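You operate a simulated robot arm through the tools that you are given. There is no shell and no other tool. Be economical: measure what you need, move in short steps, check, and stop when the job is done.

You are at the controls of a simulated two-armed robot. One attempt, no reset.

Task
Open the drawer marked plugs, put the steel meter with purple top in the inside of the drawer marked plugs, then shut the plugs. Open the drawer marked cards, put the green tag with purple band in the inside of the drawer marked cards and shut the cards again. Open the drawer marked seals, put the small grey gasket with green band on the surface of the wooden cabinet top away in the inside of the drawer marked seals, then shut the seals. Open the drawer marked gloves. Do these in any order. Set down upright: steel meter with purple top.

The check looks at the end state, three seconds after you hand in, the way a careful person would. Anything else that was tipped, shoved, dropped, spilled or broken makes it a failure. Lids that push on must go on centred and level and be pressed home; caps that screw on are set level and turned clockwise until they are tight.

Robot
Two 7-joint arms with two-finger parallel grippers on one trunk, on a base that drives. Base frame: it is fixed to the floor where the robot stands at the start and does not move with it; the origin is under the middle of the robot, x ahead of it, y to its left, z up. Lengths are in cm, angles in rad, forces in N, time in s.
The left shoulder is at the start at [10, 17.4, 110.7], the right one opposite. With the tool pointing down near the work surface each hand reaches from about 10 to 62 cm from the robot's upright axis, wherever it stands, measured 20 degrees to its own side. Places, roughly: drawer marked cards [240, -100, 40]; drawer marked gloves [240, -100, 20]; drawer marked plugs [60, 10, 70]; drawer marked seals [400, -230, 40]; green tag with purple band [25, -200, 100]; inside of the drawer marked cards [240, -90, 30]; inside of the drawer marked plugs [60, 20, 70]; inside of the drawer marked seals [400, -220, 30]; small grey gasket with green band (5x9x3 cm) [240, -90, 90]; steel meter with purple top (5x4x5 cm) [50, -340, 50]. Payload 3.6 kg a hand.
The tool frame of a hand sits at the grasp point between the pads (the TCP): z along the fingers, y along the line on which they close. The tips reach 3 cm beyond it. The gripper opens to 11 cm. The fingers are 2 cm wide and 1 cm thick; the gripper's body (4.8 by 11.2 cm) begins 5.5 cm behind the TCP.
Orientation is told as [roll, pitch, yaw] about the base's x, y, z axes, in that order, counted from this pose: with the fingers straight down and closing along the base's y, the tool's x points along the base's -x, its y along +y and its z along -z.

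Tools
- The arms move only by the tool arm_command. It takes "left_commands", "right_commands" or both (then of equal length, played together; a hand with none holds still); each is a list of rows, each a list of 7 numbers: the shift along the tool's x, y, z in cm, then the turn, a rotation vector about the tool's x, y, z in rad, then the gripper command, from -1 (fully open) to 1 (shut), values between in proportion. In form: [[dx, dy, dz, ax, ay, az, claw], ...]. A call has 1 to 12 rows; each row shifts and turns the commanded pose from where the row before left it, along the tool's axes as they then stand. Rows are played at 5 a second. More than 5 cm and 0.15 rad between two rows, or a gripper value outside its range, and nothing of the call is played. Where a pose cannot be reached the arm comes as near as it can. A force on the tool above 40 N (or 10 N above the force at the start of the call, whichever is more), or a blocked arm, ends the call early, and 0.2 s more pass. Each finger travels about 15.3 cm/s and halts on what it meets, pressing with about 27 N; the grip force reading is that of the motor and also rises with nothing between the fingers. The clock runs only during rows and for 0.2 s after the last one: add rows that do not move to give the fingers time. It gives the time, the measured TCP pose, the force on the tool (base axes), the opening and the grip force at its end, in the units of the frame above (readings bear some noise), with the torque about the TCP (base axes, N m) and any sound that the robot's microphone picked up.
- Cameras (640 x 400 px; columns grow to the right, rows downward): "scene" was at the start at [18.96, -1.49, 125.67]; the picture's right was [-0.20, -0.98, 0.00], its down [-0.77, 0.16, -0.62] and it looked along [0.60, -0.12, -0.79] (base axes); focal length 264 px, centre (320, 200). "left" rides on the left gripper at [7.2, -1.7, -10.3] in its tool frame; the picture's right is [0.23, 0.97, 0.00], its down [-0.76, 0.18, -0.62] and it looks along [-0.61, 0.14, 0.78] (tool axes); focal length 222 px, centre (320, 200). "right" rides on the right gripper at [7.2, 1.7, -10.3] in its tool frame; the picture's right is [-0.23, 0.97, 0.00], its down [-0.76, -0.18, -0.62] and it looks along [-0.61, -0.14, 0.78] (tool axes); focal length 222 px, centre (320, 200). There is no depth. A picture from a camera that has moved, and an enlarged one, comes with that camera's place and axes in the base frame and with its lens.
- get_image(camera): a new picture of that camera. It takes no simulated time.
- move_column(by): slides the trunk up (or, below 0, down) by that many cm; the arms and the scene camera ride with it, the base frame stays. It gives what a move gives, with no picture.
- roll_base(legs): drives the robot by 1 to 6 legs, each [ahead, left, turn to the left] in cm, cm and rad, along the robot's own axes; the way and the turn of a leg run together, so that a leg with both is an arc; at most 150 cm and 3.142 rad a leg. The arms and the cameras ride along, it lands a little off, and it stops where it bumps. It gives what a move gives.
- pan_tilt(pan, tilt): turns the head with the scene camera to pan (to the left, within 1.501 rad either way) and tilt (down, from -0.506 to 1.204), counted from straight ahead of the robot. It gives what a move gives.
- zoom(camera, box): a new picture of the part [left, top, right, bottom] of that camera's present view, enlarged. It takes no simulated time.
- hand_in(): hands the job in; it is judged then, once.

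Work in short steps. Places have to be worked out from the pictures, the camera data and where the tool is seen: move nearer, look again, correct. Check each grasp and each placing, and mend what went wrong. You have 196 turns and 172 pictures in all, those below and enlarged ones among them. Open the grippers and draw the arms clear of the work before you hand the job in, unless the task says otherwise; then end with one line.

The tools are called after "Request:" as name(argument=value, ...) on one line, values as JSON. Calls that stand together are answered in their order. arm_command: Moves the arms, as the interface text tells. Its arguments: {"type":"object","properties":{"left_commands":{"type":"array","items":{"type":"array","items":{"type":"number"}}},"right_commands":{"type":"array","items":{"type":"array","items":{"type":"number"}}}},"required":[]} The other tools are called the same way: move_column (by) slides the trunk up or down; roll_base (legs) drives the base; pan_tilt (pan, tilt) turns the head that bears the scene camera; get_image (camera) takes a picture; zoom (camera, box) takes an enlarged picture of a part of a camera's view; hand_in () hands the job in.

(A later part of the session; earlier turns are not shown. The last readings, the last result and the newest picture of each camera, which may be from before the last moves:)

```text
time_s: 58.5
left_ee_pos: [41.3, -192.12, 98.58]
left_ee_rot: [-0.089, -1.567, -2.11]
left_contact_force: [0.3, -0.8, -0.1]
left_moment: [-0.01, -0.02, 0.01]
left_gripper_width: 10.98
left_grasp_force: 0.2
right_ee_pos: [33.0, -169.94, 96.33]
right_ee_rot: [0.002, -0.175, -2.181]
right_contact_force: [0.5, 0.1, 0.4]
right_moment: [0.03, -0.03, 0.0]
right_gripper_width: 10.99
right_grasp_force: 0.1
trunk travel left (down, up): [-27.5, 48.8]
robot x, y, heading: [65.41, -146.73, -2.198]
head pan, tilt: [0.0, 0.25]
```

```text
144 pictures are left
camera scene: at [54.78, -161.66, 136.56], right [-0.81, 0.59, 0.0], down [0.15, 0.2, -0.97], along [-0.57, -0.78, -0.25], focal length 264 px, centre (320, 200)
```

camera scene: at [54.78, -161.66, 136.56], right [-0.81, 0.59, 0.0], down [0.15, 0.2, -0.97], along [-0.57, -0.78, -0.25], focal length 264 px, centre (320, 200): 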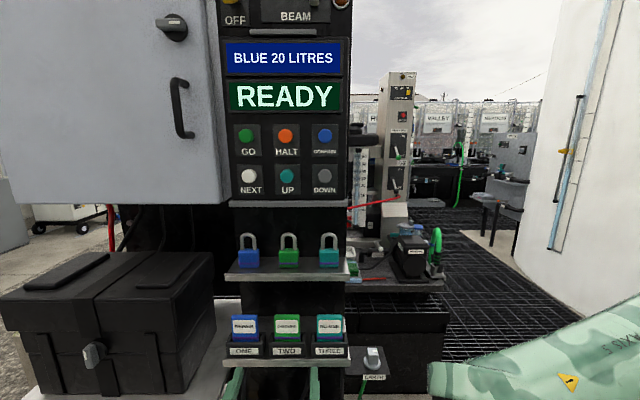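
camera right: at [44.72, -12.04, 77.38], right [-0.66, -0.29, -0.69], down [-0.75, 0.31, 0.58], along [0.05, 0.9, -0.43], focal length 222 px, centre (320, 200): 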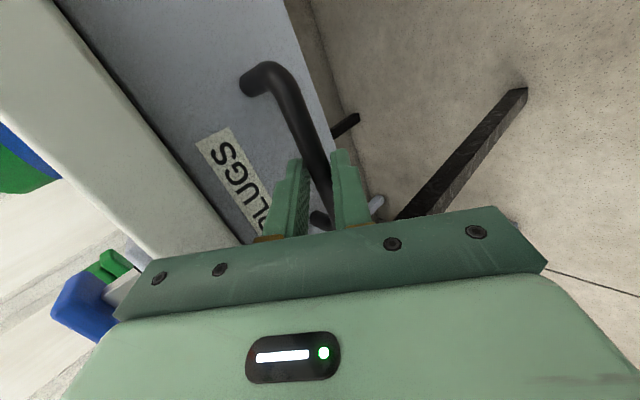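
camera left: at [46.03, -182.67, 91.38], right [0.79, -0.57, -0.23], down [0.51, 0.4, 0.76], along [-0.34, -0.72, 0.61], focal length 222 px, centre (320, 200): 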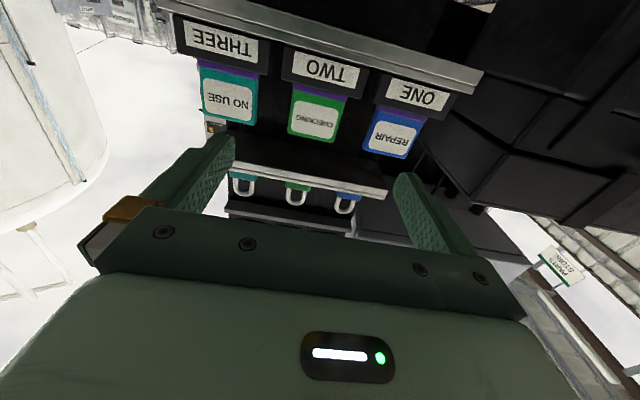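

Both cameras agree: tag centre at (33.8,-202,98.7), 12.4 cm ahead and aligned with the hand. I narrow to 7 cm and advance 7 cm, then check.

Request:
arm_command(left_commands=[[0, 0, 0, 0, 0, 0, -0.27], [0, -0.2, 2, 0, 0, 0, -0.27], [0, 0, 2, 0, 0, 0, -0.27], [0, 0, 2, 0, 0, 0, -0.27], [0, 0, 1, 0, 0, 0, -0.27], [0, 0, 0, 0, 0, 0, -0.27]])

Request:
get_image(camera="left")

Request:
pan_tilt(pan=0, tilt=0.7)

Request:
get_image(camera="scene")

```text
time_s: 60.0
left_ee_pos: [37.08, -197.6, 98.7]
left_ee_rot: [-0.289, -1.571, -1.909]
left_contact_force: [-0.2, 0.1, 0.8]
left_moment: [0.02, -0.03, -0.01]
left_gripper_width: 7.0
left_grasp_force: 0.0
right_ee_pos: [33.09, -169.93, 96.25]
right_ee_rot: [0.003, -0.176, -2.18]
right_contact_force: [0.1, -0.1, -0.1]
right_moment: [-0.06, 0.01, 0.0]
right_gripper_width: 11.01
right_grasp_force: 0.0
trunk travel left (down, up): [-27.5, 48.8]
robot x, y, heading: [65.16, -147.03, -2.198]
head pan, tilt: [0.0, 0.25]
```

```text
143 pictures are left
camera left: at [41.86, -188.23, 91.41], right [0.79, -0.57, -0.23], down [0.51, 0.4, 0.76], along [-0.34, -0.72, 0.61], focal length 222 px, centre (320, 200)
```

left: 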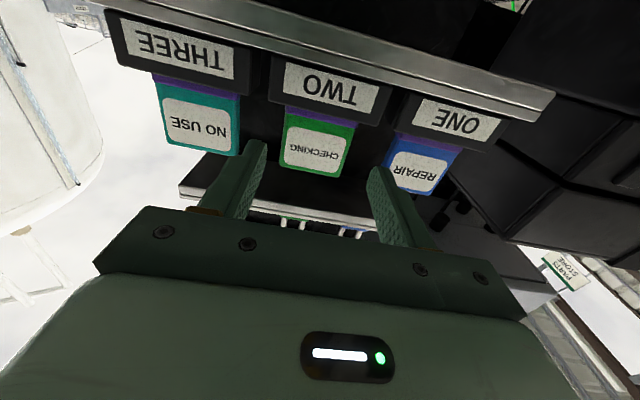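

```text
time_s: 60.9
left_ee_pos: [37.18, -197.55, 98.61]
left_ee_rot: [-0.111, -1.568, -2.086]
left_contact_force: [-0.2, 0.1, -0.1]
left_moment: [-0.02, -0.04, -0.02]
left_gripper_width: 6.98
left_grasp_force: 0.1
right_ee_pos: [33.2, -169.92, 96.32]
right_ee_rot: [0.001, -0.176, -2.179]
right_contact_force: [-0.1, 0.9, 0.1]
right_moment: [-0.01, 0.03, 0.02]
right_gripper_width: 11.0
right_grasp_force: 0.1
trunk travel left (down, up): [-27.5, 48.8]
robot x, y, heading: [65.38, -146.6, -2.198]
head pan, tilt: [0.0, 0.7]
```

```text
142 pictures are left
camera scene: at [55.32, -160.9, 132.5], right [-0.81, 0.59, 0.0], down [0.38, 0.52, -0.77], along [-0.45, -0.62, -0.64], focal length 264 px, centre (320, 200)
```

scene: 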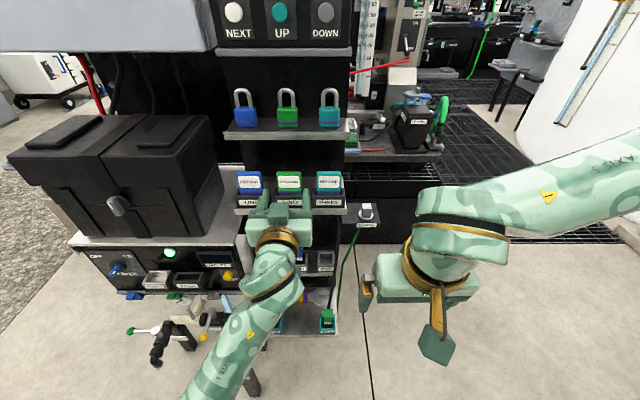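

Centred between the fingers with neighbours clear. I advance 4.3 cm and close gently.

Request:
arm_command(left_commands=[[0, 0, 1.5, 0, 0, 0, -0.27], [0, 0, 1.5, 0, 0, 0, -0.27], [0, 0, 1.3, 0, 0, 0, -0.27], [0, 0, 0, 0, 0, 0, -0.27]])

Request:
get_image(camera="left")

```text
time_s: 61.9
left_ee_pos: [34.68, -201.08, 98.5]
left_ee_rot: [0.009, -1.568, -2.205]
left_contact_force: [0.3, 0.8, 0.2]
left_moment: [0.01, 0.02, 0.02]
left_gripper_width: 7.0
left_grasp_force: 0.1
right_ee_pos: [33.18, -169.89, 96.35]
right_ee_rot: [0.001, -0.177, -2.181]
right_contact_force: [0.8, -0.5, -1.3]
right_moment: [0.02, 0.01, 0.03]
right_gripper_width: 11.02
right_grasp_force: 0.0
trunk travel left (down, up): [-27.5, 48.8]
robot x, y, heading: [65.58, -146.9, -2.198]
head pan, tilt: [0.0, 0.7]
```

```text
141 pictures are left
camera left: at [39.4, -191.68, 91.28], right [0.79, -0.57, -0.23], down [0.51, 0.4, 0.76], along [-0.34, -0.72, 0.61], focal length 222 px, centre (320, 200)
```

left: 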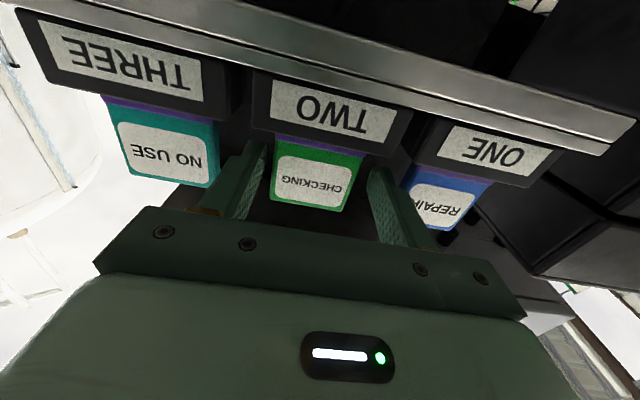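

Both fingers flank the tag. Closing.

Request:
arm_command(left_commands=[[0, 0, 0, 0, 0, 0, 0.1], [0, 0, 0, 0, 0, 0, 0.4], [0, 0, 0, 0, 0, 0, 1], [0, 0, 0, 0, 0, 0, 1]])

Request:
get_image(camera="left")

```text
time_s: 62.9
left_ee_pos: [34.62, -201.0, 98.56]
left_ee_rot: [-0.076, -1.569, -2.119]
left_contact_force: [-0.2, 0.4, 1.2]
left_moment: [-0.06, -0.02, -0.03]
left_gripper_width: 5.1
left_grasp_force: 27.0
right_ee_pos: [33.04, -169.91, 96.31]
right_ee_rot: [0.001, -0.177, -2.179]
right_contact_force: [0.3, 0.7, -0.1]
right_moment: [-0.01, -0.01, 0.0]
right_gripper_width: 11.01
right_grasp_force: 0.1
trunk travel left (down, up): [-27.5, 48.8]
robot x, y, heading: [65.44, -146.74, -2.203]
head pan, tilt: [0.0, 0.7]
```

```text
140 pictures are left
camera left: at [39.39, -191.66, 91.3], right [0.79, -0.57, -0.23], down [0.51, 0.4, 0.76], along [-0.34, -0.72, 0.61], focal length 222 px, centre (320, 200)
```

left: 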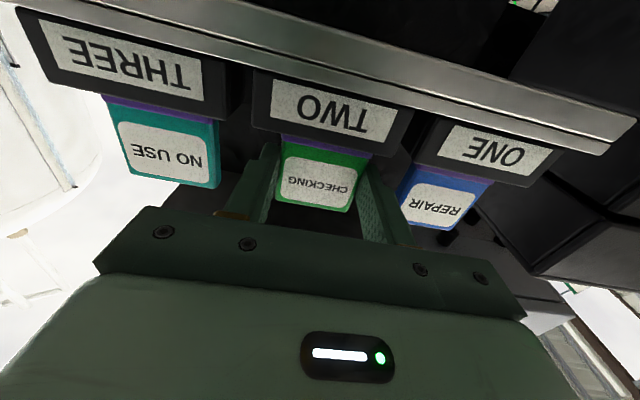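

Tag held (5.1 cm). I lift it straight up 5 cm out of its holder.

Request:
arm_command(left_commands=[[-1, 0, 0, 0, 0, 0, 1], [-1, 0, 0, 0, 0, 0, 1], [-1, 0, 0, 0, 0, 0, 1], [-1, 0, 0, 0, 0, 0, 1], [-0.8, 0, 0, 0, 0, 0, 1], [0, 0, 0, 0, 0, 0, 1]])

Request:
get_image(camera="left")

Request:
zoom(camera="scene", box=[200, 80, 400, 220])

```text
time_s: 64.2
left_ee_pos: [35.76, -202.15, 102.78]
left_ee_rot: [1.588, -1.516, 2.517]
left_contact_force: [0.3, -0.8, 0.1]
left_moment: [0.03, -0.01, -0.01]
left_gripper_width: 5.1
left_grasp_force: 26.5
right_ee_pos: [33.13, -169.99, 96.33]
right_ee_rot: [0.001, -0.176, -2.178]
right_contact_force: [-0.1, 0.1, 0.7]
right_moment: [0.02, 0.0, -0.03]
right_gripper_width: 11.02
right_grasp_force: 0.0
trunk travel left (down, up): [-27.5, 48.8]
robot x, y, heading: [65.25, -146.67, -2.195]
head pan, tilt: [0.0, 0.7]
```

```text
139 pictures are left
camera left: at [40.61, -192.97, 95.42], right [0.81, -0.56, -0.17], down [0.47, 0.43, 0.77], along [-0.36, -0.7, 0.61], focal length 222 px, centre (320, 200)
```

left: 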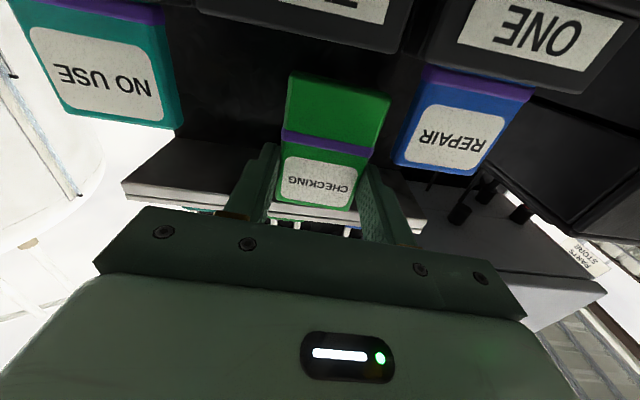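

```text
2.86 times, centred on (300, 150) of scene
camera zoom: at [55.33, -160.91, 132.49], right [-0.81, 0.59, 0.0], down [0.38, 0.52, -0.76], along [-0.45, -0.62, -0.64], focal length 756 px, centre (377, 343)
```

zoom: 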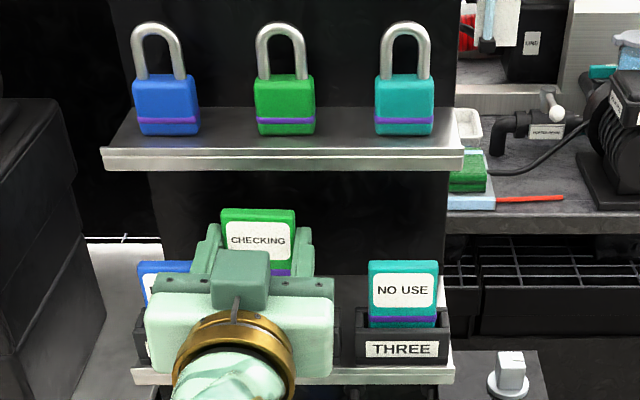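

The tag is clear of its holder. I back the base off 30 cm.

Request:
roll_base(legs=[[-30, 0, 0]])

Request:
pan_tilt(pan=0, tilt=0.4)

Request:
get_image(camera="scene")

```text
time_s: 66.3
left_ee_pos: [53.19, -177.7, 103.16]
left_ee_rot: [1.715, -1.522, 2.386]
left_contact_force: [-1.0, 0.1, -0.5]
left_moment: [0.02, 0.01, -0.02]
left_gripper_width: 5.1
left_grasp_force: 27.3
right_ee_pos: [50.75, -145.58, 96.26]
right_ee_rot: [0.003, -0.177, -2.18]
right_contact_force: [0.4, -0.1, -0.4]
right_moment: [0.0, 0.02, -0.03]
right_gripper_width: 10.98
right_grasp_force: 0.1
trunk travel left (down, up): [-27.5, 48.8]
robot x, y, heading: [82.85, -122.44, -2.195]
head pan, tilt: [0.0, 0.7]
```

```text
time_s: 67.1
left_ee_pos: [53.24, -177.91, 103.17]
left_ee_rot: [1.719, -1.516, 2.383]
left_contact_force: [-0.4, -0.7, 0.2]
left_moment: [0.02, 0.01, -0.01]
left_gripper_width: 5.09
left_grasp_force: 26.9
right_ee_pos: [50.77, -145.61, 96.34]
right_ee_rot: [0.001, -0.176, -2.181]
right_contact_force: [0.1, 0.0, -0.5]
right_moment: [-0.02, 0.0, 0.01]
right_gripper_width: 11.0
right_grasp_force: 0.1
trunk travel left (down, up): [-27.5, 48.8]
robot x, y, heading: [82.9, -122.34, -2.197]
head pan, tilt: [0.0, 0.4]
```

```text
137 pictures are left
camera scene: at [72.53, -137.17, 135.17], right [-0.81, 0.59, 0.0], down [0.23, 0.32, -0.92], along [-0.54, -0.75, -0.39], focal length 264 px, centre (320, 200)
```

scene: 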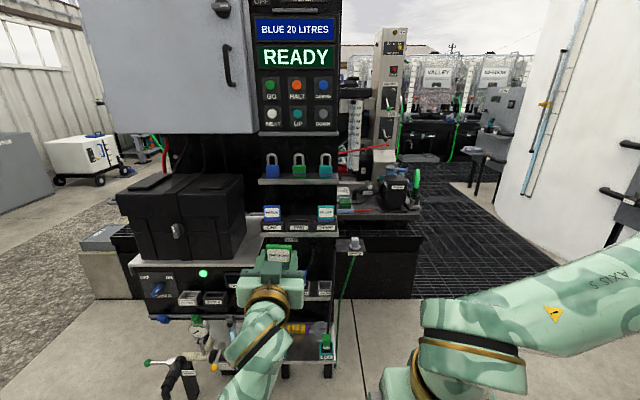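

The meter should be behind the stand, perhaps on the low beige block at left (~(100,-330,50)). I slide left 100 cm and look.

Request:
roll_base(legs=[[-5, 100, 0]])

Request:
get_image(camera="scene")

```text
time_s: 72.2
left_ee_pos: [135.45, -231.83, 103.09]
left_ee_rot: [1.694, -1.515, 2.398]
left_contact_force: [-0.1, -0.8, -0.6]
left_moment: [0.0, -0.03, -0.03]
left_gripper_width: 5.09
left_grasp_force: 27.0
right_ee_pos: [133.19, -199.42, 96.34]
right_ee_rot: [-0.001, -0.176, -2.186]
right_contact_force: [-0.5, 0.5, -0.4]
right_moment: [-0.02, 0.02, 0.02]
right_gripper_width: 11.0
right_grasp_force: 0.1
trunk travel left (down, up): [-27.5, 48.8]
robot x, y, heading: [166.15, -176.88, -2.206]
head pan, tilt: [0.0, 0.4]
```

```text
136 pictures are left
camera scene: at [155.03, -191.32, 135.17], right [-0.8, 0.59, 0.0], down [0.23, 0.31, -0.92], along [-0.55, -0.74, -0.39], focal length 264 px, centre (320, 200)
```

scene: 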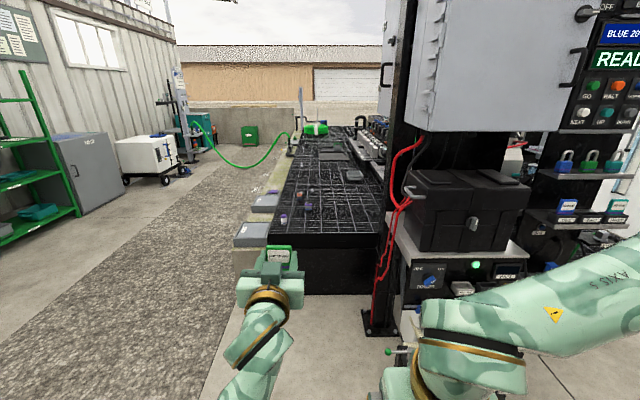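

There are small items on a grated low platform behind the stand. Zoom in.

Request:
zoom(camera="scene", box=[220, 110, 400, 260])

```text
2.67 times, centred on (310, 185) of scene
camera zoom: at [155.03, -191.32, 135.17], right [-0.8, 0.59, 0.0], down [0.23, 0.31, -0.92], along [-0.55, -0.74, -0.39], focal length 706 px, centre (347, 240)
```

zoom: 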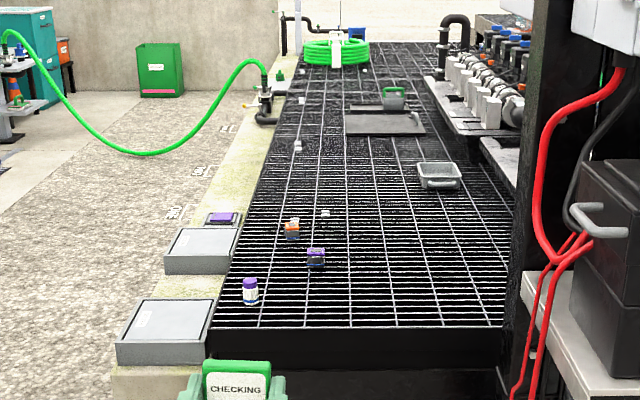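

The meter (dark body, purple top) at about (50,-348,50) matches the hint. I need to know my base's size for the approach, so I look straight down.

Request:
pan_tilt(pan=0.5, tilt=1.2)

Request:
get_image(camera="scene")

```text
time_s: 73.4
left_ee_pos: [135.53, -231.88, 103.11]
left_ee_rot: [1.702, -1.514, 2.393]
left_contact_force: [0.4, 0.3, 0.1]
left_moment: [-0.01, 0.02, 0.0]
left_gripper_width: 5.08
left_grasp_force: 26.0
right_ee_pos: [133.21, -199.55, 96.34]
right_ee_rot: [0.002, -0.177, -2.189]
right_contact_force: [-0.2, 0.6, 0.0]
right_moment: [-0.01, 0.02, -0.01]
right_gripper_width: 11.0
right_grasp_force: 0.0
trunk travel left (down, up): [-27.5, 48.8]
robot x, y, heading: [165.95, -176.55, -2.206]
head pan, tilt: [0.499, 1.201]
```

```text
134 pictures are left
camera scene: at [159.74, -189.39, 128.9], right [-0.99, 0.14, 0.0], down [0.13, 0.92, -0.36], along [-0.05, -0.36, -0.93], focal length 264 px, centre (320, 200)
```

scene: 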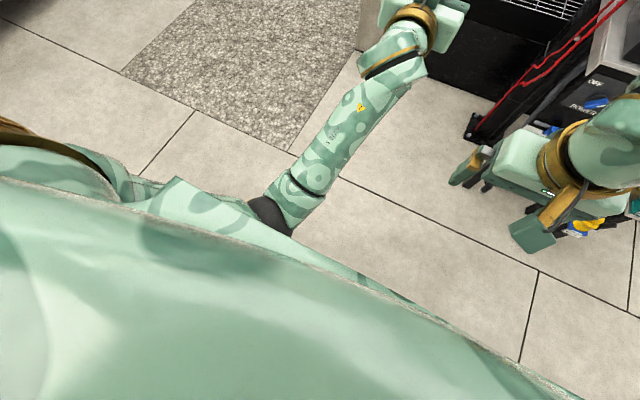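

The platform's near wall lies about 40 cm short of the meter. I drive around to the gravel side to judge reach from there.

Request:
roll_base(legs=[[60, 115, 0], [110, 0, 0], [0, 0, -1.57]])

Request:
pan_tilt(pan=0, tilt=0.6)

Request:
get_image(camera="scene")

```text
time_s: 89.0
left_ee_pos: [98.45, -352.27, 103.02]
left_ee_rot: [1.697, -1.516, 0.82]
left_contact_force: [-0.2, 0.6, -0.5]
left_moment: [0.04, -0.02, 0.01]
left_gripper_width: 5.1
left_grasp_force: 27.1
right_ee_pos: [130.65, -350.32, 96.38]
right_ee_rot: [0.001, -0.175, 2.518]
right_contact_force: [1.1, -0.2, 0.2]
right_moment: [-0.04, -0.02, 0.0]
right_gripper_width: 11.0
right_grasp_force: 0.0
trunk travel left (down, up): [-27.5, 48.8]
robot x, y, heading: [153.65, -382.75, 2.501]
head pan, tilt: [0.499, 1.201]
```

```text
time_s: 90.0
left_ee_pos: [98.32, -352.32, 103.05]
left_ee_rot: [1.704, -1.515, 0.813]
left_contact_force: [-0.1, 0.8, -0.7]
left_moment: [-0.01, -0.02, 0.0]
left_gripper_width: 5.11
left_grasp_force: 26.9
right_ee_pos: [130.71, -350.28, 96.35]
right_ee_rot: [0.002, -0.177, 2.519]
right_contact_force: [0.6, 0.1, -0.2]
right_moment: [0.0, 0.0, -0.01]
right_gripper_width: 10.99
right_grasp_force: 0.0
trunk travel left (down, up): [-27.5, 48.8]
robot x, y, heading: [153.17, -383.09, 2.5]
head pan, tilt: [0.0, 0.6]
```

```text
133 pictures are left
camera scene: at [139.18, -372.23, 133.34], right [0.6, 0.8, 0.0], down [0.45, -0.34, -0.82], along [-0.66, 0.49, -0.57], focal length 264 px, centre (320, 200)
```

scene: 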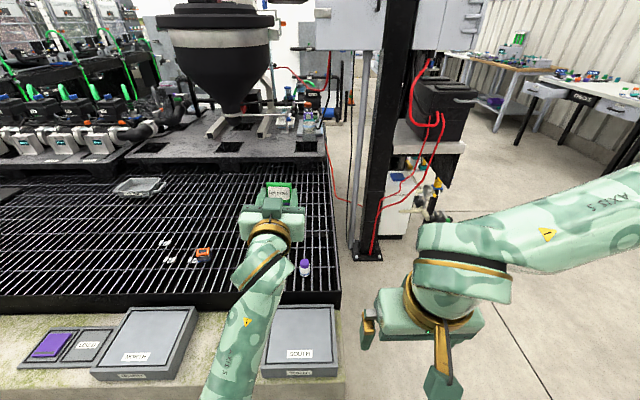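

The meter is hidden behind my left hand. I slide the base left (along the platform) to bring it before the right hand, and look again.

Request:
roll_base(legs=[[10, 46, 0]])

Request:
get_image(camera="scene")

```text
time_s: 92.8
left_ee_pos: [62.1, -384.53, 103.02]
left_ee_rot: [1.699, -1.517, 0.825]
left_contact_force: [-0.3, -0.4, 0.3]
left_moment: [0.04, -0.04, -0.01]
left_gripper_width: 5.07
left_grasp_force: 27.2
right_ee_pos: [94.55, -382.26, 96.35]
right_ee_rot: [0.0, -0.176, 2.524]
right_contact_force: [0.7, -0.6, 0.5]
right_moment: [0.01, -0.05, -0.01]
right_gripper_width: 10.98
right_grasp_force: 0.1
trunk travel left (down, up): [-27.5, 48.8]
robot x, y, heading: [117.44, -414.73, 2.502]
head pan, tilt: [0.0, 0.6]
```

```text
132 pictures are left
camera scene: at [103.09, -404.15, 133.35], right [0.6, 0.8, 0.0], down [0.45, -0.34, -0.82], along [-0.66, 0.49, -0.57], focal length 264 px, centre (320, 200)
```

scene: 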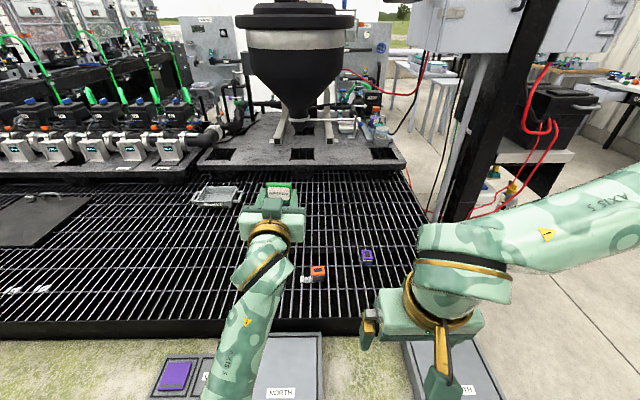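

I zoom on the purple-topped and orange-topped items.

Request:
zoom(camera="scene", box=[290, 220, 410, 300])

```text
5.00 times, centred on (350, 260) of scene
camera zoom: at [103.09, -404.15, 133.35], right [0.6, 0.8, 0.0], down [0.45, -0.34, -0.82], along [-0.66, 0.49, -0.57], focal length 1323 px, centre (170, -100)
```

zoom: 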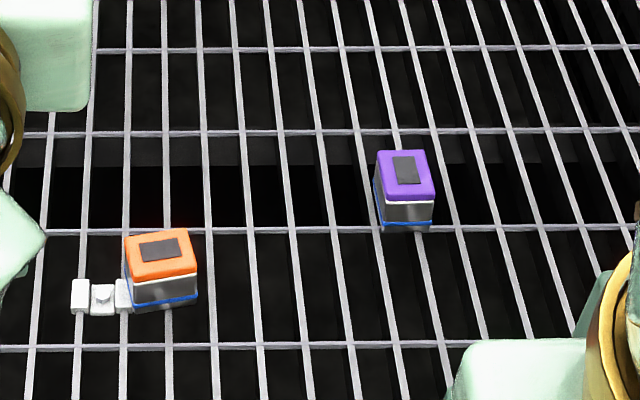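

Meter stands at about (53.5,-342.5), base z≈48, 94 cm ahead of my axis and 20 right. I tilt down to see the ledge before me.

Request:
pan_tilt(pan=-0.1, tilt=1.2)

Request:
get_image(camera="scene")

Request:
get_image(camera="right")

```text
time_s: 93.8
left_ee_pos: [62.11, -384.45, 103.05]
left_ee_rot: [1.703, -1.513, 0.819]
left_contact_force: [0.0, -0.5, 0.9]
left_moment: [0.01, -0.01, 0.0]
left_gripper_width: 5.1
left_grasp_force: 26.6
right_ee_pos: [94.38, -382.27, 96.29]
right_ee_rot: [0.003, -0.176, 2.522]
right_contact_force: [0.7, 0.1, 0.2]
right_moment: [-0.01, 0.03, -0.04]
right_gripper_width: 11.01
right_grasp_force: 0.0
trunk travel left (down, up): [-27.5, 48.8]
robot x, y, heading: [117.29, -414.57, 2.501]
head pan, tilt: [-0.099, 1.201]
```

```text
130 pictures are left
camera scene: at [106.11, -405.6, 128.9], right [0.67, 0.74, 0.0], down [0.69, -0.63, -0.36], along [-0.27, 0.24, -0.93], focal length 264 px, centre (320, 200)
```

scene: 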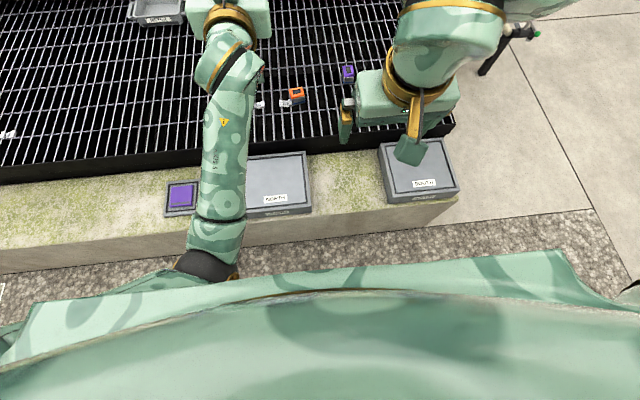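

```text
129 pictures are left
camera right: at [100.75, -388.84, 105.28], right [-0.75, -0.66, 0.04], down [-0.42, 0.52, 0.75], along [-0.52, 0.54, -0.66], focal length 222 px, centre (320, 200)
```

right: 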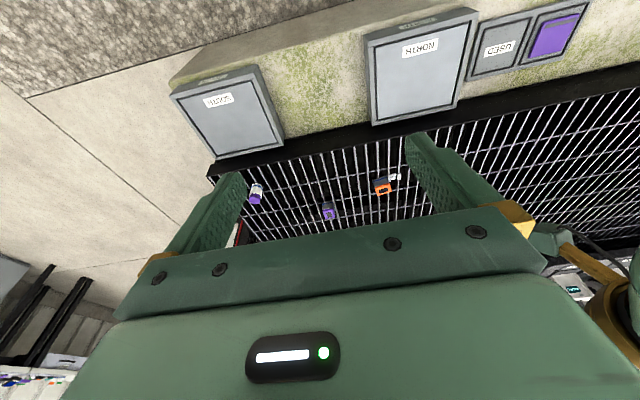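

The ledge is about 43 cm ahead and my shell reaches only ~20 cm forward, so the near-end approach gives ~58 cm reach. I drive back around to that end, stopping a bit left of the final line.

Request:
roll_base(legs=[[0, -120, 0], [0, 0, 1.577], [0, -55, 0]])

Request:
pan_tilt(pan=-0.4, tilt=0.75)

Request:
get_image(camera="scene")

```text
time_s: 106.6
left_ee_pos: [115.52, -341.51, 103.06]
left_ee_rot: [1.7, -1.513, 2.414]
left_contact_force: [-0.8, -0.6, -1.2]
left_moment: [0.02, -0.02, 0.04]
left_gripper_width: 5.09
left_grasp_force: 26.9
right_ee_pos: [112.62, -309.19, 96.33]
right_ee_rot: [0.002, -0.177, -2.169]
right_contact_force: [0.5, -0.3, 0.4]
right_moment: [-0.01, -0.01, 0.02]
right_gripper_width: 10.96
right_grasp_force: 0.0
trunk travel left (down, up): [-27.5, 48.8]
robot x, y, heading: [145.33, -286.01, -2.186]
head pan, tilt: [-0.099, 1.201]
```

```text
time_s: 107.5
left_ee_pos: [115.65, -341.54, 102.95]
left_ee_rot: [1.706, -1.515, 2.409]
left_contact_force: [-0.6, 0.8, -0.3]
left_moment: [0.05, -0.01, 0.03]
left_gripper_width: 5.1
left_grasp_force: 26.9
right_ee_pos: [112.77, -309.19, 96.35]
right_ee_rot: [0.002, -0.178, -2.17]
right_contact_force: [-0.1, -0.5, 0.8]
right_moment: [0.03, 0.03, -0.02]
right_gripper_width: 11.01
right_grasp_force: 0.1
trunk travel left (down, up): [-27.5, 48.8]
robot x, y, heading: [144.7, -285.51, -2.187]
head pan, tilt: [-0.4, 0.75]
```

```text
128 pictures are left
camera scene: at [132.72, -297.41, 132.06], right [-0.53, 0.85, 0.0], down [0.58, 0.36, -0.73], along [-0.62, -0.38, -0.68], focal length 264 px, centre (320, 200)
```

scene: 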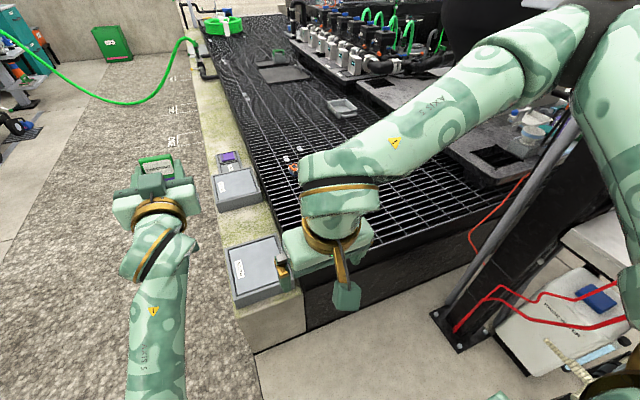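

The right elbow is high and should clear the stand by ~15 cm. I move 37 forward and 23 right, keeping the base short of the platform's wall.

Request:
roll_base(legs=[[0, -23, 0], [37, 0, 0]])

Request:
pan_tilt(pan=-0.3, tilt=0.9)

Request:
get_image(camera="scene")

Request:
get_image(camera="right")

```text
time_s: 111.2
left_ee_pos: [74.93, -357.84, 102.96]
left_ee_rot: [1.689, -1.516, 2.422]
left_contact_force: [-0.3, -0.7, -1.0]
left_moment: [0.02, -0.03, -0.01]
left_gripper_width: 5.05
left_grasp_force: 27.0
right_ee_pos: [72.05, -325.41, 96.28]
right_ee_rot: [0.001, -0.175, -2.174]
right_contact_force: [0.0, -0.6, 0.0]
right_moment: [-0.03, -0.04, -0.05]
right_gripper_width: 10.99
right_grasp_force: 0.1
trunk travel left (down, up): [-27.5, 48.8]
robot x, y, heading: [104.52, -301.86, -2.196]
head pan, tilt: [-0.4, 0.75]
```

```text
time_s: 111.9
left_ee_pos: [75.12, -357.72, 103.12]
left_ee_rot: [1.709, -1.516, 2.401]
left_contact_force: [-0.3, -0.5, -0.6]
left_moment: [0.03, 0.01, 0.02]
left_gripper_width: 5.09
left_grasp_force: 27.3
right_ee_pos: [72.26, -325.37, 96.37]
right_ee_rot: [0.002, -0.175, -2.173]
right_contact_force: [0.2, -0.2, -0.2]
right_moment: [-0.01, -0.01, 0.02]
right_gripper_width: 10.99
right_grasp_force: 0.2
trunk travel left (down, up): [-27.5, 48.8]
robot x, y, heading: [104.26, -302.07, -2.195]
head pan, tilt: [-0.3, 0.901]
```

```text
127 pictures are left
camera scene: at [93.28, -313.89, 130.88], right [-0.6, 0.8, 0.0], down [0.62, 0.47, -0.62], along [-0.5, -0.37, -0.78], focal length 264 px, centre (320, 200)
```

scene: 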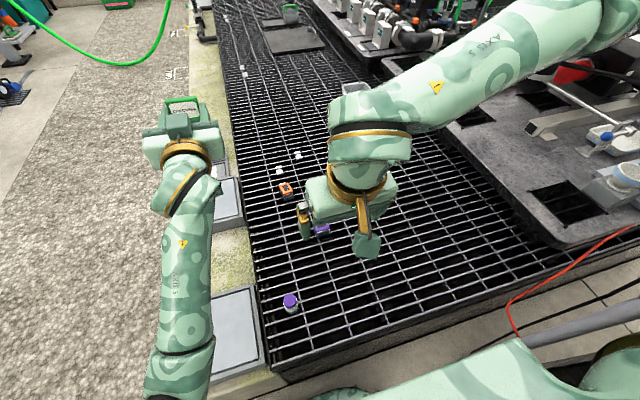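

```text
126 pictures are left
camera right: at [78.57, -319.06, 105.28], right [0.68, -0.74, 0.04], down [-0.51, -0.43, 0.75], along [-0.53, -0.53, -0.66], focal length 222 px, centre (320, 200)
```

right: 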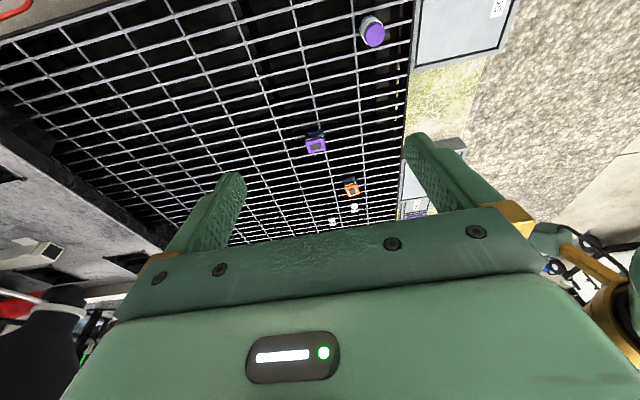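

The meter sits near (52.7,-343.5), top z≈53; that is 64 cm ahead, 18 right. I creep 4 cm forward, lower the trunk 20 cm, then look again.

Request:
roll_base(legs=[[4, 0, 0]])

Request:
move_column(by=-20)

Request:
arm_command(right_commands=[[-2, -1, 0, 0, 0, 0, -1], [-2, -1, 0, 0, 0, 0, -1], [-2, -1, 0, 0, 0, 0, -1], [-2, -1, 0, 0, 0, 0, -1], [-2, -1, 0, 0, 0, 0, -1], [-2, 0, 0, 0, 0, 0, -1], [-2, 0, 0, 0, 0, 0, -1], [-2, 0, 0, 0, 0, 0, -1], [0, 0, 0, 0, 0, 0, -1]])

Request:
get_image(camera="right")

Request:
get_image(camera="scene")

```text
time_s: 113.0
left_ee_pos: [72.29, -360.05, 103.16]
left_ee_rot: [1.705, -1.512, 2.4]
left_contact_force: [0.2, 0.5, -0.1]
left_moment: [0.04, -0.04, 0.0]
left_gripper_width: 5.08
left_grasp_force: 26.2
right_ee_pos: [69.72, -327.66, 96.39]
right_ee_rot: [0.0, -0.177, -2.181]
right_contact_force: [0.5, 0.5, 0.2]
right_moment: [-0.04, 0.0, -0.01]
right_gripper_width: 11.0
right_grasp_force: 0.1
trunk travel left (down, up): [-27.5, 48.8]
robot x, y, heading: [102.25, -304.41, -2.204]
head pan, tilt: [-0.3, 0.901]
stopped in leg 1: the robot was blocked; the commanded pose is now the measured one
```

```text
time_s: 114.2
left_ee_pos: [74.44, -363.06, 89.68]
left_ee_rot: [1.697, -1.363, 2.437]
left_contact_force: [-0.5, -0.1, 0.3]
left_moment: [0.02, -0.01, -0.01]
left_gripper_width: 5.07
left_grasp_force: 27.0
right_ee_pos: [69.57, -327.98, 84.0]
right_ee_rot: [0.002, -0.164, -2.179]
right_contact_force: [1.1, -0.4, 0.8]
right_moment: [-0.05, 0.0, -0.02]
right_gripper_width: 11.01
right_grasp_force: 0.0
trunk travel left (down, up): [-15.7, 60.6]
robot x, y, heading: [101.82, -304.73, -2.202]
head pan, tilt: [-0.3, 0.901]
stopped: the arm was blocked; the commanded pose is now the measured one
```

```text
time_s: 116.2
left_ee_pos: [74.4, -362.99, 89.77]
left_ee_rot: [1.696, -1.362, 2.438]
left_contact_force: [0.5, 0.1, -0.5]
left_moment: [0.01, 0.0, -0.01]
left_gripper_width: 5.09
left_grasp_force: 27.2
right_ee_pos: [56.49, -338.14, 86.8]
right_ee_rot: [0.0, -0.164, -2.18]
right_contact_force: [0.5, -0.1, 0.6]
right_moment: [0.02, -0.02, 0.0]
right_gripper_width: 10.97
right_grasp_force: 0.1
trunk travel left (down, up): [-15.7, 60.6]
robot x, y, heading: [101.98, -304.27, -2.204]
head pan, tilt: [-0.3, 0.901]
```

```text
125 pictures are left
camera right: at [62.85, -332.01, 95.79], right [0.67, -0.74, 0.04], down [-0.52, -0.43, 0.74], along [-0.53, -0.52, -0.67], focal length 222 px, centre (320, 200)
```

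right: 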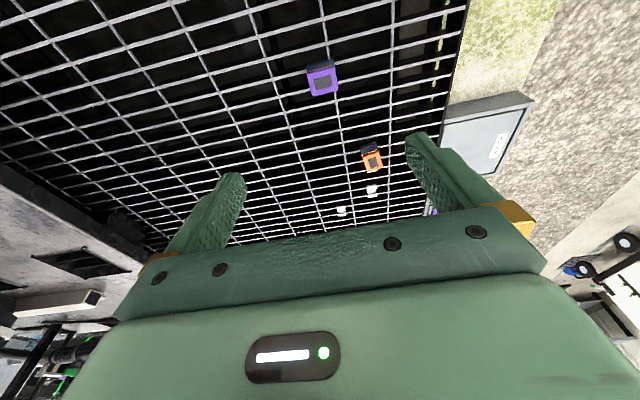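

```text
124 pictures are left
camera scene: at [87.25, -321.46, 118.56], right [-0.6, 0.8, 0.0], down [0.63, 0.47, -0.62], along [-0.5, -0.37, -0.78], focal length 264 px, centre (320, 200)
```

scene: 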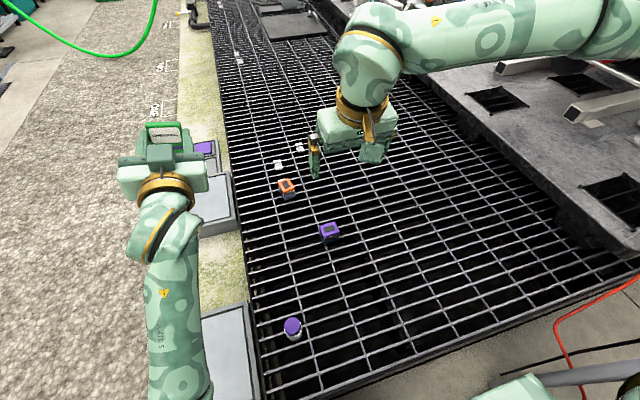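

The trunk halted with the left arm blocked; its elbow may be low and touching something. I raise the trunk 4 cm and look left.

Request:
move_column(by=5)

Request:
pan_tilt(pan=0.5, tilt=1.1)

Request:
get_image(camera="scene")

```text
time_s: 117.2
left_ee_pos: [77.25, -365.26, 93.44]
left_ee_rot: [1.676, -1.216, 2.483]
left_contact_force: [0.4, 0.1, 0.3]
left_moment: [-0.02, -0.01, -0.02]
left_gripper_width: 5.08
left_grasp_force: 27.3
right_ee_pos: [56.45, -338.09, 91.98]
right_ee_rot: [0.001, -0.164, -2.18]
right_contact_force: [-0.6, -0.3, 0.0]
right_moment: [0.01, 0.01, 0.01]
right_gripper_width: 11.02
right_grasp_force: 0.1
trunk travel left (down, up): [-20.8, 55.5]
robot x, y, heading: [101.98, -304.98, -2.198]
head pan, tilt: [-0.3, 0.901]
stopped: the arm was blocked; the commanded pose is now the measured one
```

```text
time_s: 118.3
left_ee_pos: [77.03, -365.21, 93.34]
left_ee_rot: [1.673, -1.22, 2.486]
left_contact_force: [0.3, 0.2, -0.3]
left_moment: [0.09, -0.01, 0.01]
left_gripper_width: 5.1
left_grasp_force: 26.8
right_ee_pos: [56.56, -338.14, 92.1]
right_ee_rot: [0.002, -0.166, -2.179]
right_contact_force: [-0.2, -0.1, 0.3]
right_moment: [-0.02, 0.02, 0.01]
right_gripper_width: 10.99
right_grasp_force: 0.0
trunk travel left (down, up): [-20.8, 55.5]
robot x, y, heading: [102.39, -304.86, -2.199]
head pan, tilt: [0.499, 1.1]
```

```text
123 pictures are left
camera scene: at [94.16, -320.88, 122.58], right [-0.99, 0.13, 0.0], down [0.12, 0.88, -0.45], along [-0.06, -0.45, -0.89], focal length 264 px, centre (320, 200)
```

scene: 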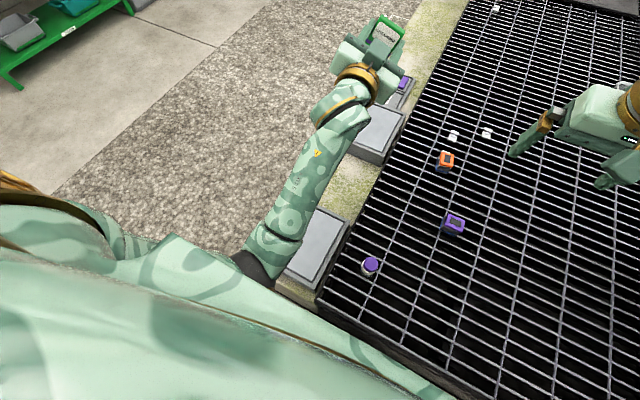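

The left elbow is low, close to the SOUTH scale. I back the base 8 cm to free it and check the scale hasn't moved.

Request:
roll_base(legs=[[-8, 0, 0]])

Request:
get_image(camera="scene")

```text
time_s: 119.4
left_ee_pos: [81.91, -358.66, 93.44]
left_ee_rot: [1.675, -1.218, 2.483]
left_contact_force: [-0.3, -0.3, -0.9]
left_moment: [0.0, 0.0, 0.0]
left_gripper_width: 5.08
left_grasp_force: 26.5
right_ee_pos: [61.29, -331.6, 92.15]
right_ee_rot: [0.002, -0.168, -2.179]
right_contact_force: [0.5, 1.0, 0.1]
right_moment: [-0.02, 0.01, 0.02]
right_gripper_width: 11.01
right_grasp_force: 0.1
trunk travel left (down, up): [-20.8, 55.5]
robot x, y, heading: [106.62, -298.23, -2.2]
head pan, tilt: [0.499, 1.1]
```

```text
122 pictures are left
camera scene: at [98.95, -314.33, 122.6], right [-0.99, 0.13, 0.0], down [0.11, 0.88, -0.45], along [-0.06, -0.45, -0.89], focal length 264 px, centre (320, 200)
```

scene: 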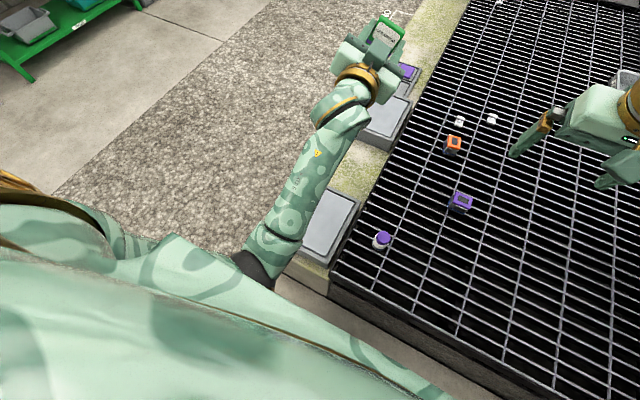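

I return the left hand to fingers-down (tag held), which lifts its elbow clear.

Request:
arm_command(left_commands=[[0, 0, 0, 0, 0.14, 0, 1], [0, 0, 0, 0, 0.14, 0, 1], [0, 0, 0, 0, 0.14, 0, 1], [0, 0, 0, 0, 0.14, 0, 1], [0, 0, 0, 0, 0.14, 0, 1], [0, 0, 0, 0, 0.14, 0, 1], [0, 0, 0, 0, 0.14, 0, 1], [0, 0, 0, 0, 0.14, 0, 1], [0, 0, 0, 0, 0.1, 0, 1], [0, 0, 0, 0, 0, 0, 1]])

Request:
get_image(camera="scene")

```text
time_s: 120.1
left_ee_pos: [85.18, -361.47, 92.57]
left_ee_rot: [1.082, -1.014, -3.086]
left_contact_force: [-0.4, -0.1, 0.2]
left_moment: [0.01, -0.03, -0.02]
left_gripper_width: 5.11
left_grasp_force: 27.2
right_ee_pos: [61.18, -331.69, 91.96]
right_ee_rot: [0.002, -0.165, -2.178]
right_contact_force: [-0.3, 0.5, -1.2]
right_moment: [-0.02, -0.03, 0.0]
right_gripper_width: 10.99
right_grasp_force: 0.0
trunk travel left (down, up): [-20.8, 55.5]
robot x, y, heading: [107.07, -298.34, -2.198]
head pan, tilt: [0.499, 1.1]
stopped in row 3 (left hand): the arm was blocked; the commanded pose is now the measured one
```

```text
121 pictures are left
camera scene: at [98.86, -314.44, 122.57], right [-0.99, 0.13, 0.0], down [0.11, 0.88, -0.45], along [-0.06, -0.45, -0.89], focal length 264 px, centre (320, 200)
```

scene: 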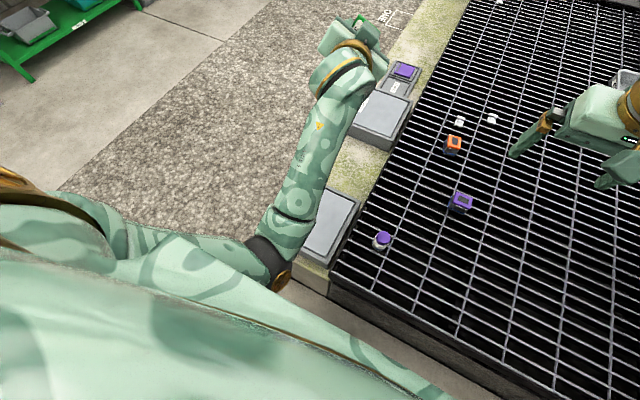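

The elbow seems pressed against my own trunk. I lift the left hand straight up to free it.

Request:
arm_command(left_commands=[[-1.7, 0.93, -0.5, 0, 0, 0, 1], [-1.7, 0.93, -0.5, 0, 0, 0, 1], [-1.7, 0.93, -0.5, 0, 0, 0, 1], [-1.7, 0.93, -0.5, 0, 0, 0, 1], [-1.7, 0.93, -0.5, 0, 0, 0, 1], [-1.7, 0.93, -0.5, 0, 0, 0, 1], [0, 0, 0, 0, 0, 0, 1]])

Request:
get_image(camera="scene")

```text
time_s: 121.7
left_ee_pos: [85.11, -361.4, 104.56]
left_ee_rot: [1.074, -1.015, -3.082]
left_contact_force: [0.0, -0.4, -0.3]
left_moment: [0.0, 0.01, -0.01]
left_gripper_width: 5.07
left_grasp_force: 27.0
right_ee_pos: [61.11, -331.68, 92.04]
right_ee_rot: [0.002, -0.166, -2.179]
right_contact_force: [-0.3, -0.1, -0.6]
right_moment: [0.01, 0.0, -0.01]
right_gripper_width: 10.98
right_grasp_force: 0.0
trunk travel left (down, up): [-20.8, 55.5]
robot x, y, heading: [106.61, -298.22, -2.195]
head pan, tilt: [0.499, 1.1]
```

```text
120 pictures are left
camera scene: at [98.88, -314.46, 122.57], right [-0.99, 0.13, 0.0], down [0.11, 0.88, -0.45], along [-0.06, -0.45, -0.89], focal length 264 px, centre (320, 200)
```

scene: 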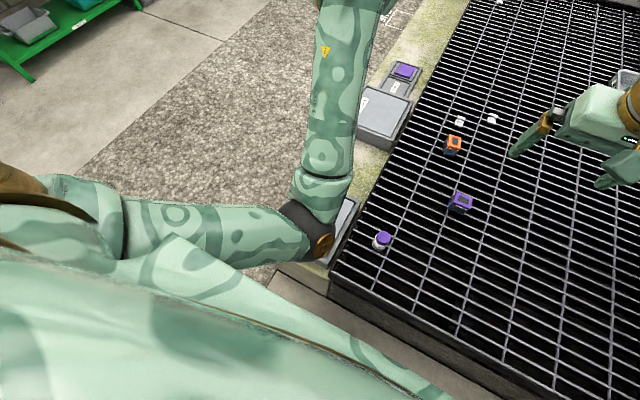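

Free now. I rotate the left hand to plain fingers-down.

Request:
arm_command(left_commands=[[0, 0, 0, 0.0492, 0.1227, -0.0206, 1], [0, 0, 0, 0.0492, 0.1227, -0.0206, 1], [0, 0, 0, 0.0492, 0.1227, -0.0206, 1], [0, 0, 0, 0.0492, 0.1227, -0.0206, 1], [0, 0, 0, 0.0492, 0.1227, -0.0206, 1], [0, 0, 0, 0.0492, 0.1227, -0.0206, 1], [0, 0, 0, 0.0492, 0.1227, -0.0206, 1], [0, 0, 0, 0.0492, 0.1227, -0.0206, 1], [0, 0, 0, 0.0492, 0.1227, -0.0206, 1], [0, 0, 0, 0.0492, 0.1227, -0.0206, 1], [0, 0, 0, 0, 0, 0, 1]])

Request:
get_image(camera="scene")

```text
time_s: 124.1
left_ee_pos: [84.23, -363.61, 104.02]
left_ee_rot: [0.001, 0.002, -2.201]
left_contact_force: [0.8, -0.5, -0.9]
left_moment: [0.01, -0.01, 0.0]
left_gripper_width: 5.1
left_grasp_force: 26.7
left hand out of reach, approached as far as the arm can: row 7, 8
right_ee_pos: [61.13, -331.64, 91.95]
right_ee_rot: [0.004, -0.166, -2.179]
right_contact_force: [0.3, 0.2, -0.5]
right_moment: [0.03, -0.02, 0.0]
right_gripper_width: 10.99
right_grasp_force: 0.0
trunk travel left (down, up): [-20.8, 55.5]
robot x, y, heading: [106.95, -298.25, -2.196]
head pan, tilt: [0.499, 1.1]
```

```text
119 pictures are left
camera scene: at [98.86, -314.46, 122.57], right [-0.99, 0.13, 0.0], down [0.11, 0.88, -0.45], along [-0.06, -0.45, -0.89], focal length 264 px, centre (320, 200)
```

scene: 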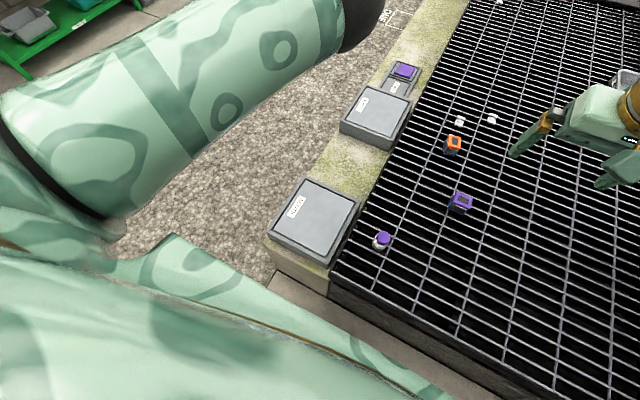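

The scale is in place and the elbow high now. I draw the left hand back 12 cm, then lower the trunk.

Request:
arm_command(left_commands=[[2, 0, 0, 0, 0, 0, 1], [2, 0, 0, 0, 0, 0, 1], [2, 0, 0, 0, 0, 0, 1], [2, 0, 0, 0, 0, 0, 1], [2, 0, 0, 0, 0, 0, 1], [2, 0, 0, 0, 0, 0, 1], [0, 0, 0, 0, 0, 0, 1]])

Request:
move_column(by=-14)

Request:
roll_base(legs=[[7, 0, 0]])

Request:
pan_tilt(pan=-0.3, tilt=0.9)

Request:
get_image(camera="scene")

```text
time_s: 125.7
left_ee_pos: [86.0, -363.88, 104.32]
left_ee_rot: [-0.002, -0.001, -2.201]
left_contact_force: [-0.4, 1.8, -0.6]
left_moment: [-0.02, 0.02, 0.03]
left_gripper_width: 5.11
left_grasp_force: 27.0
left hand out of reach, approached as far as the arm can: row 1, 2, 3, 4, 5, 6
right_ee_pos: [61.11, -331.61, 91.96]
right_ee_rot: [0.001, -0.164, -2.179]
right_contact_force: [0.0, -1.2, 0.3]
right_moment: [0.0, -0.02, -0.02]
right_gripper_width: 11.01
right_grasp_force: 0.2
trunk travel left (down, up): [-20.8, 55.5]
robot x, y, heading: [106.98, -298.12, -2.202]
head pan, tilt: [0.499, 1.1]
```

```text
time_s: 127.4
left_ee_pos: [83.28, -367.51, 79.99]
left_ee_rot: [-0.003, 0.186, -2.202]
left_contact_force: [-0.4, 0.2, 0.7]
left_moment: [0.0, 0.0, 0.0]
left_gripper_width: 5.06
left_grasp_force: 27.1
right_ee_pos: [61.22, -331.64, 78.14]
right_ee_rot: [0.0, -0.167, -2.179]
right_contact_force: [-0.3, -0.5, -0.5]
right_moment: [0.01, -0.03, 0.0]
right_gripper_width: 10.98
right_grasp_force: 0.1
trunk travel left (down, up): [-6.8, 69.5]
robot x, y, heading: [106.59, -298.16, -2.2]
head pan, tilt: [0.499, 1.1]
```

```text
time_s: 128.4
left_ee_pos: [79.21, -373.33, 79.85]
left_ee_rot: [0.0, 0.189, -2.201]
left_contact_force: [-1.0, -0.7, -0.4]
left_moment: [0.01, 0.01, -0.01]
left_gripper_width: 5.09
left_grasp_force: 27.2
right_ee_pos: [57.01, -337.62, 77.91]
right_ee_rot: [0.002, -0.164, -2.178]
right_contact_force: [-0.5, 0.4, -0.8]
right_moment: [-0.01, -0.01, -0.02]
right_gripper_width: 11.03
right_grasp_force: 0.1
trunk travel left (down, up): [-6.8, 69.5]
robot x, y, heading: [102.47, -303.81, -2.193]
head pan, tilt: [0.499, 1.1]
```

```text
time_s: 129.5
left_ee_pos: [79.33, -373.21, 79.86]
left_ee_rot: [0.0, 0.19, -2.201]
left_contact_force: [0.7, -0.5, -0.1]
left_moment: [-0.01, 0.0, 0.0]
left_gripper_width: 5.09
left_grasp_force: 27.5
right_ee_pos: [57.02, -337.34, 78.04]
right_ee_rot: [0.001, -0.166, -2.179]
right_contact_force: [0.0, 0.3, -0.7]
right_moment: [0.0, -0.01, 0.01]
right_gripper_width: 10.98
right_grasp_force: 0.1
trunk travel left (down, up): [-6.8, 69.5]
robot x, y, heading: [102.6, -303.98, -2.193]
head pan, tilt: [-0.3, 0.901]
```

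```text
118 pictures are left
camera scene: at [84.63, -325.21, 109.05], right [-0.6, 0.8, 0.0], down [0.63, 0.47, -0.62], along [-0.5, -0.37, -0.78], focal length 264 px, centre (320, 200)
```

scene: 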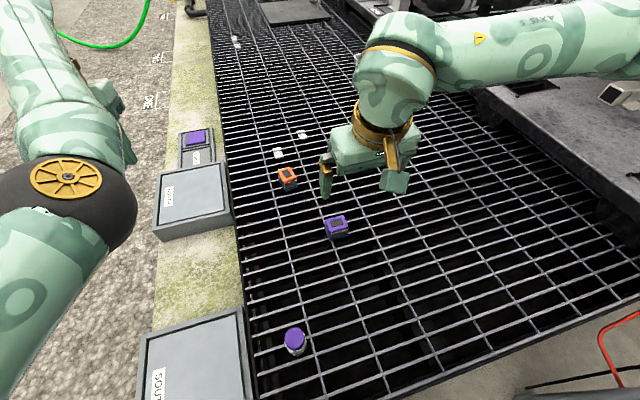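

Meter at (52,-344): directly ahead of the hand by 8.4 cm. I move forward and down 10 cm, then look with the wrist camera.

Request:
arm_command(right_commands=[[-1.7, 0, 2.2, 0, 0, 0, -1], [-1.7, 0, 2.2, 0, 0, 0, -1], [-1.7, 0, 2.2, 0, 0, 0, -1], [-1.5, 0, 2.2, 0, 0, 0, -1], [0, 0, 2.4, 0, 0, 0, -1], [0, 0, 0, 0, 0, 0, -1]])

Request:
get_image(camera="right")

Request:
get_image(camera="scene")

```text
time_s: 130.9
left_ee_pos: [79.31, -373.29, 80.06]
left_ee_rot: [-0.002, 0.188, -2.201]
left_contact_force: [-0.3, -0.7, -0.4]
left_moment: [-0.01, 0.02, 0.0]
left_gripper_width: 5.1
left_grasp_force: 27.3
right_ee_pos: [52.42, -344.33, 67.96]
right_ee_rot: [0.002, -0.167, -2.176]
right_contact_force: [0.5, -0.1, -0.2]
right_moment: [0.0, 0.0, 0.01]
right_gripper_width: 11.03
right_grasp_force: 0.1
trunk travel left (down, up): [-6.8, 69.5]
robot x, y, heading: [102.4, -303.97, -2.2]
head pan, tilt: [-0.3, 0.901]
```

```text
117 pictures are left
camera right: at [58.7, -338.07, 77.0], right [0.67, -0.74, 0.04], down [-0.52, -0.43, 0.74], along [-0.53, -0.52, -0.67], focal length 222 px, centre (320, 200)
```

right: 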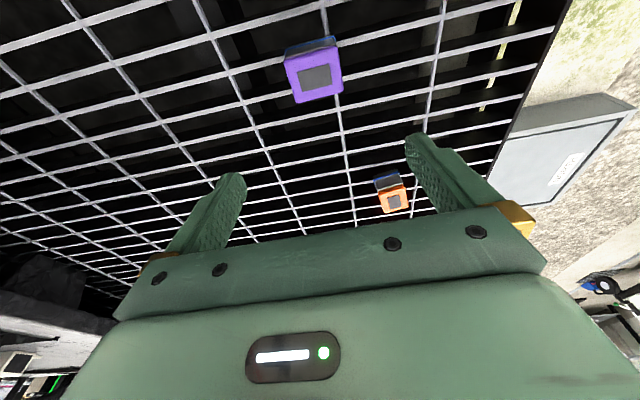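

```text
116 pictures are left
camera scene: at [84.63, -325.2, 109.06], right [-0.6, 0.8, 0.0], down [0.63, 0.47, -0.62], along [-0.5, -0.37, -0.78], focal length 264 px, centre (320, 200)
```

scene: 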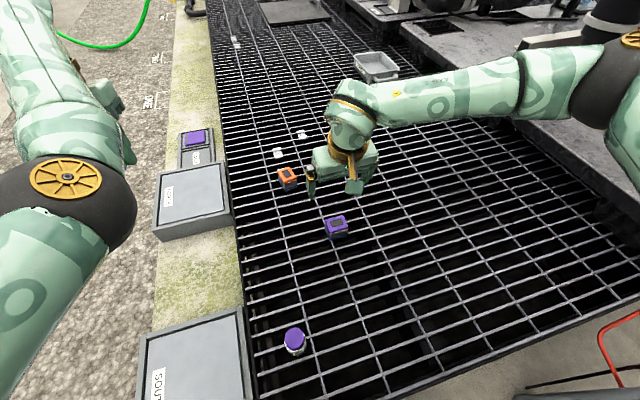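

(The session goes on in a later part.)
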